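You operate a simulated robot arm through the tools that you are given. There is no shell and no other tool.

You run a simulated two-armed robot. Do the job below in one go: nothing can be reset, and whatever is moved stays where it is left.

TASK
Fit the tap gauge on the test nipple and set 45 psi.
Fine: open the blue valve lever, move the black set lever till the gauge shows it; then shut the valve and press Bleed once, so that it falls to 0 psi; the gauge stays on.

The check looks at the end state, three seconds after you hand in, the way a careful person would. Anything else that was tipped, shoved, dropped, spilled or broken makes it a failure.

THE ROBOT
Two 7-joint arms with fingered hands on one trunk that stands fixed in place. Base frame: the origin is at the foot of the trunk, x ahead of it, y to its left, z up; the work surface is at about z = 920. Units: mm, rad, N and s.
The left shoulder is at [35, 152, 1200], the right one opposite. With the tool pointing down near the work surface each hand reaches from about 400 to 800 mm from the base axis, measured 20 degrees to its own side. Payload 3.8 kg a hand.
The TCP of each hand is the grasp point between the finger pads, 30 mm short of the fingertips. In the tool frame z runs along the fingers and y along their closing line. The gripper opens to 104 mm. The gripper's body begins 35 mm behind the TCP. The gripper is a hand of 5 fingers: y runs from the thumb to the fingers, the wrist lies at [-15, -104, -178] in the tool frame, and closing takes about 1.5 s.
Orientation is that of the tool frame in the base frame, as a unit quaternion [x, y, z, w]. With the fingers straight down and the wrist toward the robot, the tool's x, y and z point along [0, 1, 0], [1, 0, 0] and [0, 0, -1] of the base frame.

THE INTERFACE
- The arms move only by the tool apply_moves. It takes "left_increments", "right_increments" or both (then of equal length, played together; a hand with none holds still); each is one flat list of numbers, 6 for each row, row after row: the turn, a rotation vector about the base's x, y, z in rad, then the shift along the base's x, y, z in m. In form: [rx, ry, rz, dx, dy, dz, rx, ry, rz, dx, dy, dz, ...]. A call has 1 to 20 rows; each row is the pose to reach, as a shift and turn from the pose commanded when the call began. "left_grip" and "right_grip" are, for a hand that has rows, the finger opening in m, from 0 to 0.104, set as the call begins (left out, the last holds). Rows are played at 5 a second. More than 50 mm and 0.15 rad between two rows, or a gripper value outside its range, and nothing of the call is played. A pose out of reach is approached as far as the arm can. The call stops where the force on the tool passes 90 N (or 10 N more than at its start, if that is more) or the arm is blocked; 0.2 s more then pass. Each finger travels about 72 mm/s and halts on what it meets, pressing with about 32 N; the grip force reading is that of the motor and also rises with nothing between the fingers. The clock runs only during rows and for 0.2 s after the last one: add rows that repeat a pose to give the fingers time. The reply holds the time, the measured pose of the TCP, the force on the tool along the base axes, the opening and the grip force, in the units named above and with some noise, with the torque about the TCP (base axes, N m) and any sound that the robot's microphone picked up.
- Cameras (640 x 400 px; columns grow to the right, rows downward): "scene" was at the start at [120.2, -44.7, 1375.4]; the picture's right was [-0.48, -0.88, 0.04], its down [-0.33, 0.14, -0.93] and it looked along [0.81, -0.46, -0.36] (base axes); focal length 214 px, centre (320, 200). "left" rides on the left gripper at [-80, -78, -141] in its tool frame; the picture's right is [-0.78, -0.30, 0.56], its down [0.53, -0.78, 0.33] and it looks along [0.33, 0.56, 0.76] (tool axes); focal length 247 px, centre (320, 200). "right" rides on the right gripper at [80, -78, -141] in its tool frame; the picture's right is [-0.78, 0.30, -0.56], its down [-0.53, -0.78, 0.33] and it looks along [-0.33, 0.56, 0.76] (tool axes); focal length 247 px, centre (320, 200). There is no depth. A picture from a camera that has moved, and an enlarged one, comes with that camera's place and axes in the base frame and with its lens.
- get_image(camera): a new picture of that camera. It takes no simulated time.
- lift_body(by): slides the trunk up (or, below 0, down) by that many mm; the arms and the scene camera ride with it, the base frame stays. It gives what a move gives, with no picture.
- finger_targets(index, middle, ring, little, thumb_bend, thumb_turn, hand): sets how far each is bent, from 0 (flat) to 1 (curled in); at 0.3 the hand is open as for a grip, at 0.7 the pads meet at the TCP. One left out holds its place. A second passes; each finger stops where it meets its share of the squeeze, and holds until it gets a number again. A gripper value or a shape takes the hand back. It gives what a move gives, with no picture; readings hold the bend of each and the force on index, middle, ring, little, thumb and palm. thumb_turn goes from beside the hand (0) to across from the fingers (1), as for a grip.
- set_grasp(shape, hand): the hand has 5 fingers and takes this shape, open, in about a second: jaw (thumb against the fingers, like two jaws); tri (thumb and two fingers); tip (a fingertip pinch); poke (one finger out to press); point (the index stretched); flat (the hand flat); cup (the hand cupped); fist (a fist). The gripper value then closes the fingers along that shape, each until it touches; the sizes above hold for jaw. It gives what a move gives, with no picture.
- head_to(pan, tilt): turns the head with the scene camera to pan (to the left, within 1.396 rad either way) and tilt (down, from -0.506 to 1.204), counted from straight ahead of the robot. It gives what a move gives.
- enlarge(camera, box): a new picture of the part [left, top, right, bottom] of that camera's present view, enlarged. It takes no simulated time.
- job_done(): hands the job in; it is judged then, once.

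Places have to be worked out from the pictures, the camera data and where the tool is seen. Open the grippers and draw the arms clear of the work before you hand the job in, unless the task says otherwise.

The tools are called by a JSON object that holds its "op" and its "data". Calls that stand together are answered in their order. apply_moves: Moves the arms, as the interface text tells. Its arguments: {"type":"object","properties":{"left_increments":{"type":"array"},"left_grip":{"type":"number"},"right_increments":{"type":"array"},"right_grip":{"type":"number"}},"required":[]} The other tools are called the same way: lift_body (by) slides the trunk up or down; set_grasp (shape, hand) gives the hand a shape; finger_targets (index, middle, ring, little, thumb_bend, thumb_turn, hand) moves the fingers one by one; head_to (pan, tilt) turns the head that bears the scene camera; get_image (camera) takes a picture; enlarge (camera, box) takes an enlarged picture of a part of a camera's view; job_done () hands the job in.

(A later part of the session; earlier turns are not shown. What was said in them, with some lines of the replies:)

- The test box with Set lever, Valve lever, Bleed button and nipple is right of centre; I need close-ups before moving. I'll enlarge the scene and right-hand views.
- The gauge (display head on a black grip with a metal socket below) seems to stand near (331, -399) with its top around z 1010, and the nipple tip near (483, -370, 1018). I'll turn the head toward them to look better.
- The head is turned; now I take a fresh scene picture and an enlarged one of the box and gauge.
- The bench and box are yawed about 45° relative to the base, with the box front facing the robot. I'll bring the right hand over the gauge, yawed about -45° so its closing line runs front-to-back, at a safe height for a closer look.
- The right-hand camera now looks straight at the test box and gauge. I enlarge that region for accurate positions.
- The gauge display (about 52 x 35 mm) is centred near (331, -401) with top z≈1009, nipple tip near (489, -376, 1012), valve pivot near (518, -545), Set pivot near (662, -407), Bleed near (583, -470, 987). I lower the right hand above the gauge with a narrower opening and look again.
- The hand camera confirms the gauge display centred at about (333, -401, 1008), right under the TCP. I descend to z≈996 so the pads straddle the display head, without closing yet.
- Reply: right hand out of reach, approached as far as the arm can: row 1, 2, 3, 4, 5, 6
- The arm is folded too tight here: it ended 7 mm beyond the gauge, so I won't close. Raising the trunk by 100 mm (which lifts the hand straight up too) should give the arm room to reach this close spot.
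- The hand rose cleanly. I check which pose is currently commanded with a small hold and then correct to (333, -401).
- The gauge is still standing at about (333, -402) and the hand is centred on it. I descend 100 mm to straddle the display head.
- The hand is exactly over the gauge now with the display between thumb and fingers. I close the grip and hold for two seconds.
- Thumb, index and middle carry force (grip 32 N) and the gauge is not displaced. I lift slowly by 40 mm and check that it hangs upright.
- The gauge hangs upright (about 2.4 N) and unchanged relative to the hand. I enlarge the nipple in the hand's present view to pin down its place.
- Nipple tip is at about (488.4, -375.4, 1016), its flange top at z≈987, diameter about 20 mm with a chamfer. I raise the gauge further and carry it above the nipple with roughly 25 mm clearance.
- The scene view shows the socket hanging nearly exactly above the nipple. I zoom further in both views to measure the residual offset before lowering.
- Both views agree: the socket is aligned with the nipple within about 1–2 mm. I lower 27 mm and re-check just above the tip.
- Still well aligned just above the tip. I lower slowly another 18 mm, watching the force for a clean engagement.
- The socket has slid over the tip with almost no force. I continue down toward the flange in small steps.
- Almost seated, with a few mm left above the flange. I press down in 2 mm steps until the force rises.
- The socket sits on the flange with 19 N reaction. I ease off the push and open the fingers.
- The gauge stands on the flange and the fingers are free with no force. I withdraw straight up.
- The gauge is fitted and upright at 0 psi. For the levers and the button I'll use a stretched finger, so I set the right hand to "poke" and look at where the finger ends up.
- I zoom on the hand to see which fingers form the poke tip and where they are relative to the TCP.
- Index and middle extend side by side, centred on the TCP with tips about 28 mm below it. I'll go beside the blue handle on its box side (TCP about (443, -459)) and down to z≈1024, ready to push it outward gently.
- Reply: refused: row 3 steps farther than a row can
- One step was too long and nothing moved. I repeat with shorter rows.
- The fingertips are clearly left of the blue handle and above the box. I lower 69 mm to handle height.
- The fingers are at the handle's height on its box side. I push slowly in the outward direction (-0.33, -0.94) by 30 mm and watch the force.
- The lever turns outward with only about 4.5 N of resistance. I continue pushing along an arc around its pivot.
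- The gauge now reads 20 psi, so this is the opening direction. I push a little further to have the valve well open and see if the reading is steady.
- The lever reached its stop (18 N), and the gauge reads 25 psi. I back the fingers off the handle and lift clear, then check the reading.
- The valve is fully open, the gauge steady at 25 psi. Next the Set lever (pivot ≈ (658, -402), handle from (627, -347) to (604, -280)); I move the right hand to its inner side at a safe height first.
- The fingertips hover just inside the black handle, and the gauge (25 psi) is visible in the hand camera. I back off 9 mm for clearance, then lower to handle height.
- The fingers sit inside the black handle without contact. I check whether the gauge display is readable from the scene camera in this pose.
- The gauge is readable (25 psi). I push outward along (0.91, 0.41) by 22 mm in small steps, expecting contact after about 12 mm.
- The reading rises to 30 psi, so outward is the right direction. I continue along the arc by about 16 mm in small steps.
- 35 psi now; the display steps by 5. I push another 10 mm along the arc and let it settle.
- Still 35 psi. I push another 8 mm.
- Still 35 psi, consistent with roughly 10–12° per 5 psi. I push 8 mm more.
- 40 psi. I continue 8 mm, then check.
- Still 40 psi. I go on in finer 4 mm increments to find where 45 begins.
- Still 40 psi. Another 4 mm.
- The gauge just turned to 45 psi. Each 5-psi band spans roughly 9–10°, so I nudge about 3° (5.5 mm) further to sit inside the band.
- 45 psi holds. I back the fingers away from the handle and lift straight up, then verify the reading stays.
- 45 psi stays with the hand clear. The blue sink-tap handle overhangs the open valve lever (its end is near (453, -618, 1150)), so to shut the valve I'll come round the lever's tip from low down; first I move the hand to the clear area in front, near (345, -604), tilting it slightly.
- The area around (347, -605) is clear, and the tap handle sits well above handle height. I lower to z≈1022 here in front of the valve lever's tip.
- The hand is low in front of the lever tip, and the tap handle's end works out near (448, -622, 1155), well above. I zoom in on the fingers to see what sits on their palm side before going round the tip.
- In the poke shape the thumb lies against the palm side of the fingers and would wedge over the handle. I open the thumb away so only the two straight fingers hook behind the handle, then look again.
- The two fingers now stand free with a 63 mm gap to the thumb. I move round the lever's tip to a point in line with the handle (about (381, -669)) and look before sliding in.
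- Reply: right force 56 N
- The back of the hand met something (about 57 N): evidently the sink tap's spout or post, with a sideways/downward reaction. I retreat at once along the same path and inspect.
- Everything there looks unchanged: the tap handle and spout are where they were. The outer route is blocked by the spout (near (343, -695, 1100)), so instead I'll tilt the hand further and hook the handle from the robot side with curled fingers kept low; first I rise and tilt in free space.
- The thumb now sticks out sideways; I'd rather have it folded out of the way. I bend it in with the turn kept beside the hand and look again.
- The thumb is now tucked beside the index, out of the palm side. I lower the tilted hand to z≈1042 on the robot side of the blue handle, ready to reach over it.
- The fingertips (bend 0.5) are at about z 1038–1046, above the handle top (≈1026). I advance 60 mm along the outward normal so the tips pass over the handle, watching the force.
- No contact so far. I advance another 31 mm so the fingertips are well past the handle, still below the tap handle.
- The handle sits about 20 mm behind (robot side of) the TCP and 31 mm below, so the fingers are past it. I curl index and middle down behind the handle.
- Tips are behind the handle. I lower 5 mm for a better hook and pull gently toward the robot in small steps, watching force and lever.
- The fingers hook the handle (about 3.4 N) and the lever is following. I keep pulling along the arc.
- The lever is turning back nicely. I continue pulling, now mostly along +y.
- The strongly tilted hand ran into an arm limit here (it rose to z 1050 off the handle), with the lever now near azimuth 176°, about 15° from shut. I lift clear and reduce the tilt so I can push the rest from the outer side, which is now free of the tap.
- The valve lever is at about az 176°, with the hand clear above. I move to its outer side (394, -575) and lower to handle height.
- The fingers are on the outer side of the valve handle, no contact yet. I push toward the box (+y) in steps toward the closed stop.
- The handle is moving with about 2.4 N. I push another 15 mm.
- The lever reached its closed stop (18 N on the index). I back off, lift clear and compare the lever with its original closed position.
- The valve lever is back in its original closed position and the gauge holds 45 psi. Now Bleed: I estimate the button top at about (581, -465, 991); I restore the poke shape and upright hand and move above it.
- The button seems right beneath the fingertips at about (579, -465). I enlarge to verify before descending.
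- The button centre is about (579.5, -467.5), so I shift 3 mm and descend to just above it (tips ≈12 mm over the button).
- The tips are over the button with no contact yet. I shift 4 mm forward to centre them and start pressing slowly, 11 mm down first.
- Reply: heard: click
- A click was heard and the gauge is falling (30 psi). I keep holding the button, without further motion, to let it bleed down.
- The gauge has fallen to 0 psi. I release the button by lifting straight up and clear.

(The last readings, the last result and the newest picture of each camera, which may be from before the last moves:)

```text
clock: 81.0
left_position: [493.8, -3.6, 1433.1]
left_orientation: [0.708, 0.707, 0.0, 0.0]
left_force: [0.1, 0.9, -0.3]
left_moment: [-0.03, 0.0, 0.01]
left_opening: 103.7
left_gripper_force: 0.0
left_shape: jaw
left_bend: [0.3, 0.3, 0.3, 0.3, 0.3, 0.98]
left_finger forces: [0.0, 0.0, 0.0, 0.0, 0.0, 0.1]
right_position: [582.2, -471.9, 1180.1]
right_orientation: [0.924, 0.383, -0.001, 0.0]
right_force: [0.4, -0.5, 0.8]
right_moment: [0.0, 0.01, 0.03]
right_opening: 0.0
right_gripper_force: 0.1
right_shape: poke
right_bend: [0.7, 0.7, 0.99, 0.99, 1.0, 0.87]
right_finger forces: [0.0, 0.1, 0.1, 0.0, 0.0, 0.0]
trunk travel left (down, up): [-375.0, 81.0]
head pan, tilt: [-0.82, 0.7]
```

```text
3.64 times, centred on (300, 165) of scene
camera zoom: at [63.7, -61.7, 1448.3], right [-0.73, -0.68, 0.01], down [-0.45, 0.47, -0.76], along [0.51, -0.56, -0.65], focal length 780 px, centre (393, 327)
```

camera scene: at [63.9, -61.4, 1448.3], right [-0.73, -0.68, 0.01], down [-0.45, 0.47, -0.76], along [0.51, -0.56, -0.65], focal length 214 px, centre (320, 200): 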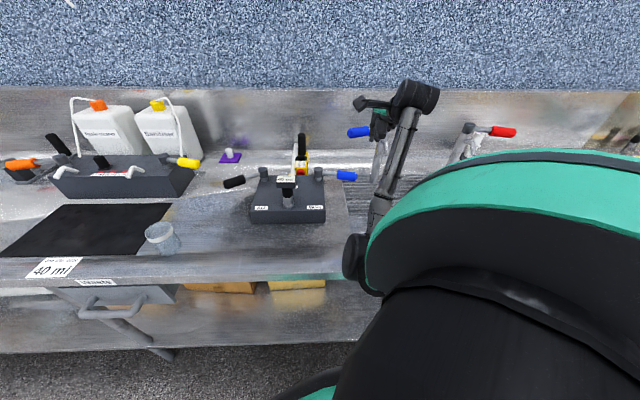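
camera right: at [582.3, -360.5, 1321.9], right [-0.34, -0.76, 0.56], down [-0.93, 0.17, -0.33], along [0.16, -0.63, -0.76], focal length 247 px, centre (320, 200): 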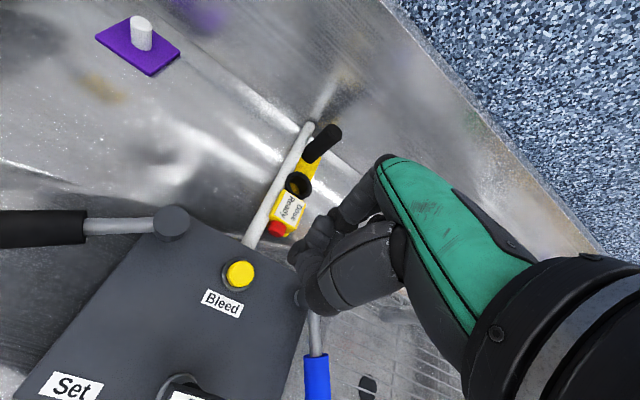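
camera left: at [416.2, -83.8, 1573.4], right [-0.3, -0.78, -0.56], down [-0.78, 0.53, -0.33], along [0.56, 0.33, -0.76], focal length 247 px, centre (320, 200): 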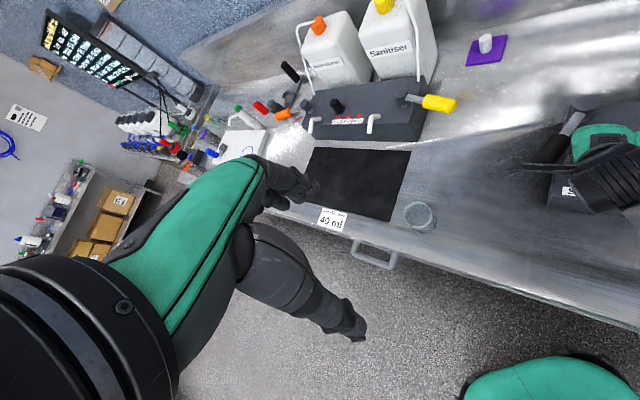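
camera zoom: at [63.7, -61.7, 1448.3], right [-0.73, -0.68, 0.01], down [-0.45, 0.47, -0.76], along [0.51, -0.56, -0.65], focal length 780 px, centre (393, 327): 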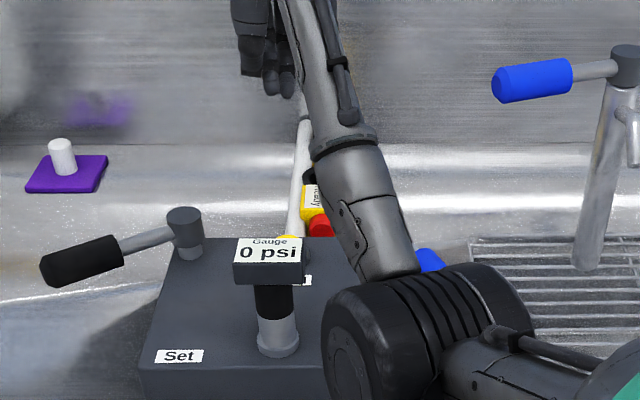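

Gauge shows 0 psi and stays seated. I withdraw the right arm up and back to its starting region.

{"op": "apply_moves", "data": {"right_increments": [0, 0, 0, 0, 0, 0.04, 0, 0, 0.1, -0.02, -0.004, 0.08, 0, 0, 0.2, -0.055, -0.01, 0.11, 0, 0, 0.3, -0.09, -0.016, 0.135, 0, 0, 0.4, -0.125, -0.022, 0.155, 0, 0, 0.5, -0.16, -0.028, 0.17, 0, 0, 0.6, -0.195, -0.034, 0.176, 0, 0, 0.7, -0.225, -0.039, 0.176, 0, 0, 0.785, -0.246, -0.041, 0.176, 0, 0, 0.785, -0.246, -0.041, 0.176]}}

{"op": "set_grasp", "data": {"hand": "right", "shape": "jaw"}}

{"op": "get_image", "data": {"camera": "scene"}}

{"op": "enlarge", "data": {"camera": "scene", "box": [220, 110, 380, 220]}}

{"op": "get_image", "data": {"camera": "right"}}

```text
clock: 83.2
left_position: [495.0, -4.6, 1432.3]
left_orientation: [0.707, 0.707, 0.0, 0.0]
left_force: [-0.6, 0.2, -0.2]
left_moment: [-0.03, -0.02, 0.01]
left_opening: 103.5
left_gripper_force: 0.1
left_shape: jaw
left_bend: [0.3, 0.3, 0.3, 0.3, 0.3, 0.98]
left_finger forces: [0.1, 0.0, 0.1, 0.1, 0.0, 0.1]
right_position: [336.4, -512.4, 1355.4]
right_orientation: [0.707, 0.707, 0.0, 0.0]
right_force: [-0.7, 0.6, 0.3]
right_moment: [-0.01, 0.02, -0.01]
right_opening: 0.0
right_gripper_force: 0.1
right_shape: poke
right_bend: [0.7, 0.7, 0.99, 0.99, 1.0, 0.87]
right_finger forces: [0.0, 0.0, 0.1, 0.1, 0.1, 0.0]
trunk travel left (down, up): [-375.0, 81.0]
head pan, tilt: [-0.82, 0.7]
```

```text
clock: 84.1
left_position: [493.7, -3.3, 1432.4]
left_orientation: [0.707, 0.707, 0.0, 0.0]
left_force: [0.3, 0.1, -0.4]
left_moment: [0.01, 0.02, -0.01]
left_opening: 103.6
left_gripper_force: 0.0
left_shape: jaw
left_bend: [0.3, 0.3, 0.3, 0.3, 0.3, 0.98]
left_finger forces: [0.0, 0.1, 0.1, 0.1, 0.0, 0.0]
right_position: [335.5, -513.8, 1355.3]
right_orientation: [0.708, 0.707, -0.001, 0.0]
right_force: [0.6, -0.3, -0.1]
right_moment: [-0.04, 0.02, -0.04]
right_opening: 104.3
right_gripper_force: 0.1
right_shape: jaw
right_bend: [0.3, 0.3, 0.3, 0.3, 0.3, 0.98]
right_finger forces: [0.1, 0.0, 0.1, 0.0, 0.1, 0.1]
trunk travel left (down, up): [-375.0, 81.0]
head pan, tilt: [-0.82, 0.7]
```

```text
taken
camera scene: at [63.7, -61.6, 1448.3], right [-0.73, -0.68, 0.01], down [-0.45, 0.47, -0.76], along [0.51, -0.56, -0.65], focal length 214 px, centre (320, 200)
```

scene: 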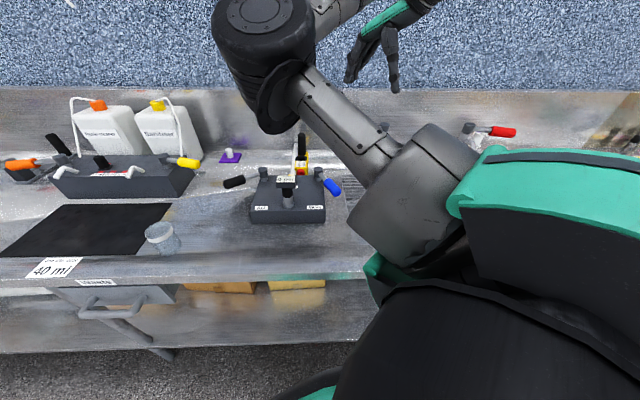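

```text
3.64 times, centred on (300, 165) of scene
camera zoom: at [63.7, -61.6, 1448.3], right [-0.73, -0.68, 0.01], down [-0.45, 0.47, -0.76], along [0.51, -0.56, -0.65], focal length 780 px, centre (393, 327)
```

zoom: 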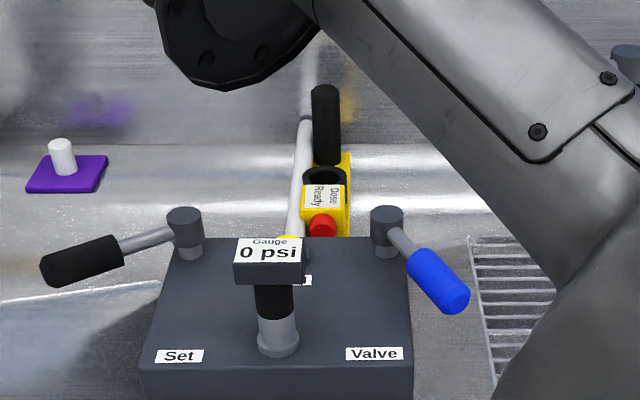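

```text
taken
camera right: at [257.1, -432.3, 1497.1], right [0.3, -0.78, 0.56], down [-0.78, -0.53, -0.33], along [0.56, -0.33, -0.76], focal length 247 px, centre (320, 200)
```

right: 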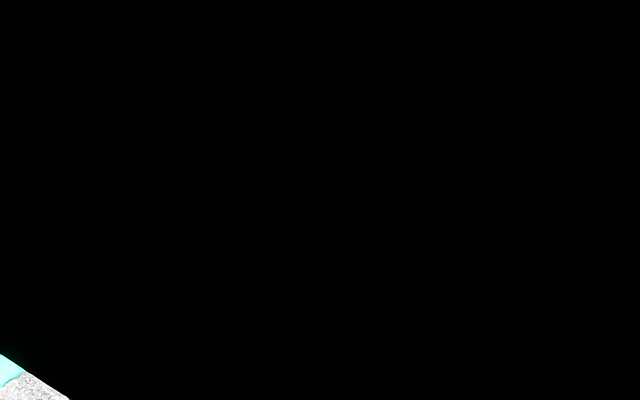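

Gauge 0 psi and on, valve shut, Set lever where I left it, arm clear. I turn the head a bit to double-check the sink tap side before handing in.

{"op": "head_to", "data": {"pan": -1.05, "tilt": 0.55}}

{"op": "get_image", "data": {"camera": "scene"}}

{"op": "get_image", "data": {"camera": "left"}}

```text
clock: 84.8
left_position: [494.3, -3.8, 1432.5]
left_orientation: [0.707, 0.707, 0.0, 0.0]
left_force: [0.2, 0.7, 0.5]
left_moment: [0.0, 0.03, -0.01]
left_opening: 103.6
left_gripper_force: 0.0
left_shape: jaw
left_bend: [0.3, 0.3, 0.3, 0.3, 0.3, 0.98]
left_finger forces: [0.0, 0.0, 0.0, 0.1, 0.0, 0.1]
right_position: [336.4, -511.9, 1355.5]
right_orientation: [0.707, 0.708, 0.001, 0.0]
right_force: [0.7, 0.8, 0.4]
right_moment: [0.01, -0.01, 0.01]
right_opening: 104.0
right_gripper_force: 0.0
right_shape: jaw
right_bend: [0.3, 0.3, 0.3, 0.3, 0.3, 0.98]
right_finger forces: [0.0, 0.0, 0.0, 0.1, 0.0, 0.0]
trunk travel left (down, up): [-375.0, 81.0]
head pan, tilt: [-1.051, 0.55]
```

```text
taken
camera scene: at [50.6, -77.4, 1461.7], right [-0.87, -0.5, 0.02], down [-0.28, 0.45, -0.85], along [0.41, -0.74, -0.53], focal length 214 px, centre (320, 200)
```

scene: 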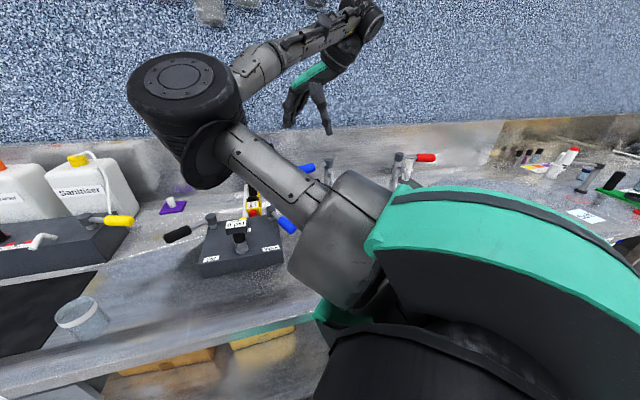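

```text
taken
camera left: at [416.1, -83.8, 1573.4], right [-0.3, -0.78, -0.56], down [-0.78, 0.53, -0.33], along [0.56, 0.33, -0.76], focal length 247 px, centre (320, 200)
```

left: 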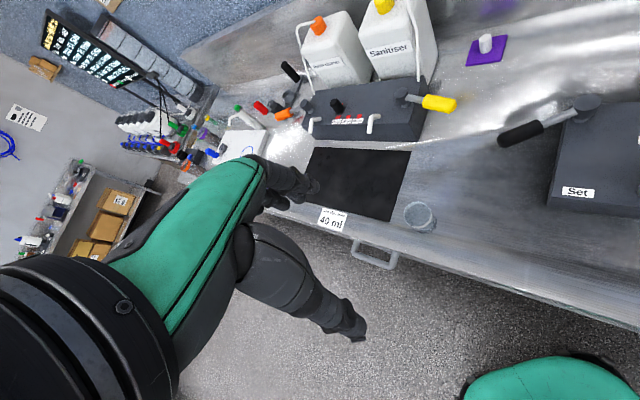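

All looks untouched so far. I also want to compare the right side (jar with the green lid) with the start view, so I turn the head back to its starting angles.

{"op": "head_to", "data": {"pan": -0.504, "tilt": 0.288}}

{"op": "get_image", "data": {"camera": "scene"}}

```text
clock: 85.8
left_position: [494.2, -3.9, 1432.4]
left_orientation: [0.708, 0.707, 0.001, 0.0]
left_force: [-0.9, -0.3, -0.5]
left_moment: [0.02, 0.02, 0.0]
left_opening: 103.9
left_gripper_force: 0.0
left_shape: jaw
left_bend: [0.3, 0.3, 0.3, 0.3, 0.3, 0.98]
left_finger forces: [0.0, 0.0, 0.1, 0.1, 0.0, 0.0]
right_position: [336.3, -512.5, 1355.4]
right_orientation: [0.707, 0.707, 0.0, 0.0]
right_force: [-0.1, -0.2, -0.4]
right_moment: [0.04, 0.03, 0.0]
right_opening: 103.9
right_gripper_force: 0.0
right_shape: jaw
right_bend: [0.3, 0.3, 0.3, 0.3, 0.3, 0.98]
right_finger forces: [0.1, 0.0, 0.0, 0.1, 0.0, 0.0]
trunk travel left (down, up): [-375.0, 81.0]
head pan, tilt: [-0.504, 0.288]
```

```text
taken
camera scene: at [88.2, -44.8, 1485.1], right [-0.48, -0.88, 0.01], down [-0.27, 0.14, -0.95], along [0.83, -0.46, -0.3], focal length 214 px, centre (320, 200)
```

scene: 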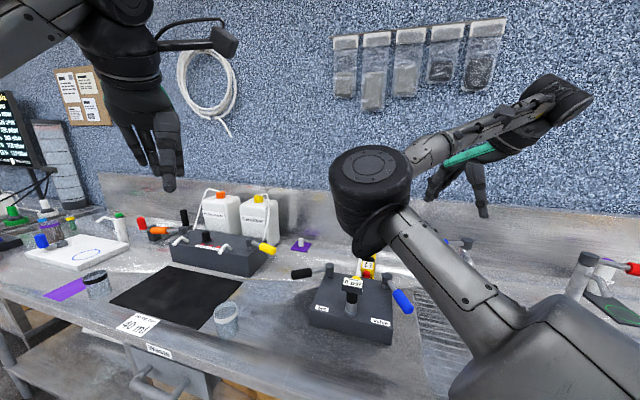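

End state: gauge seated on the nipple and reading 0 psi after one Bleed press, Set lever left at 45 psi, valve shut, both hands open and clear. No object looks moved in the views I have. My hand's brief contact with the sink tap left it where it was. I hand the job in.

{"op": "job_done", "data": {}}

```text
The job is handed in.
```

The tap gauge is on the test nipple, and I've handed the job in. It read a steady 45 psi before I shut the valve. After one press of Bleed it fell to 0 psi, and it still read 0 in my last close look.

- **Set lever:** left where the gauge showed 45 psi. The display only changes in steps of 5, so I moved the lever a little past where 45 first appeared.
- **Valve:** the blue lever is back at its closed stop, matching where it was at the start.
- **Contact with the sink tap:** while I was reaching round to shut the valve, the back of my right hand pushed against the sink tap, most likely its spout, with about 57 N. I backed off at once. In the pictures before and after, its handle and spout are in the same place.
- **Not checked:** the jar with the green lid near the sink was out of view at the end. My path didn't go near it.

Both hands are open and clear of the work. The trunk is still 100 mm higher than at the start.
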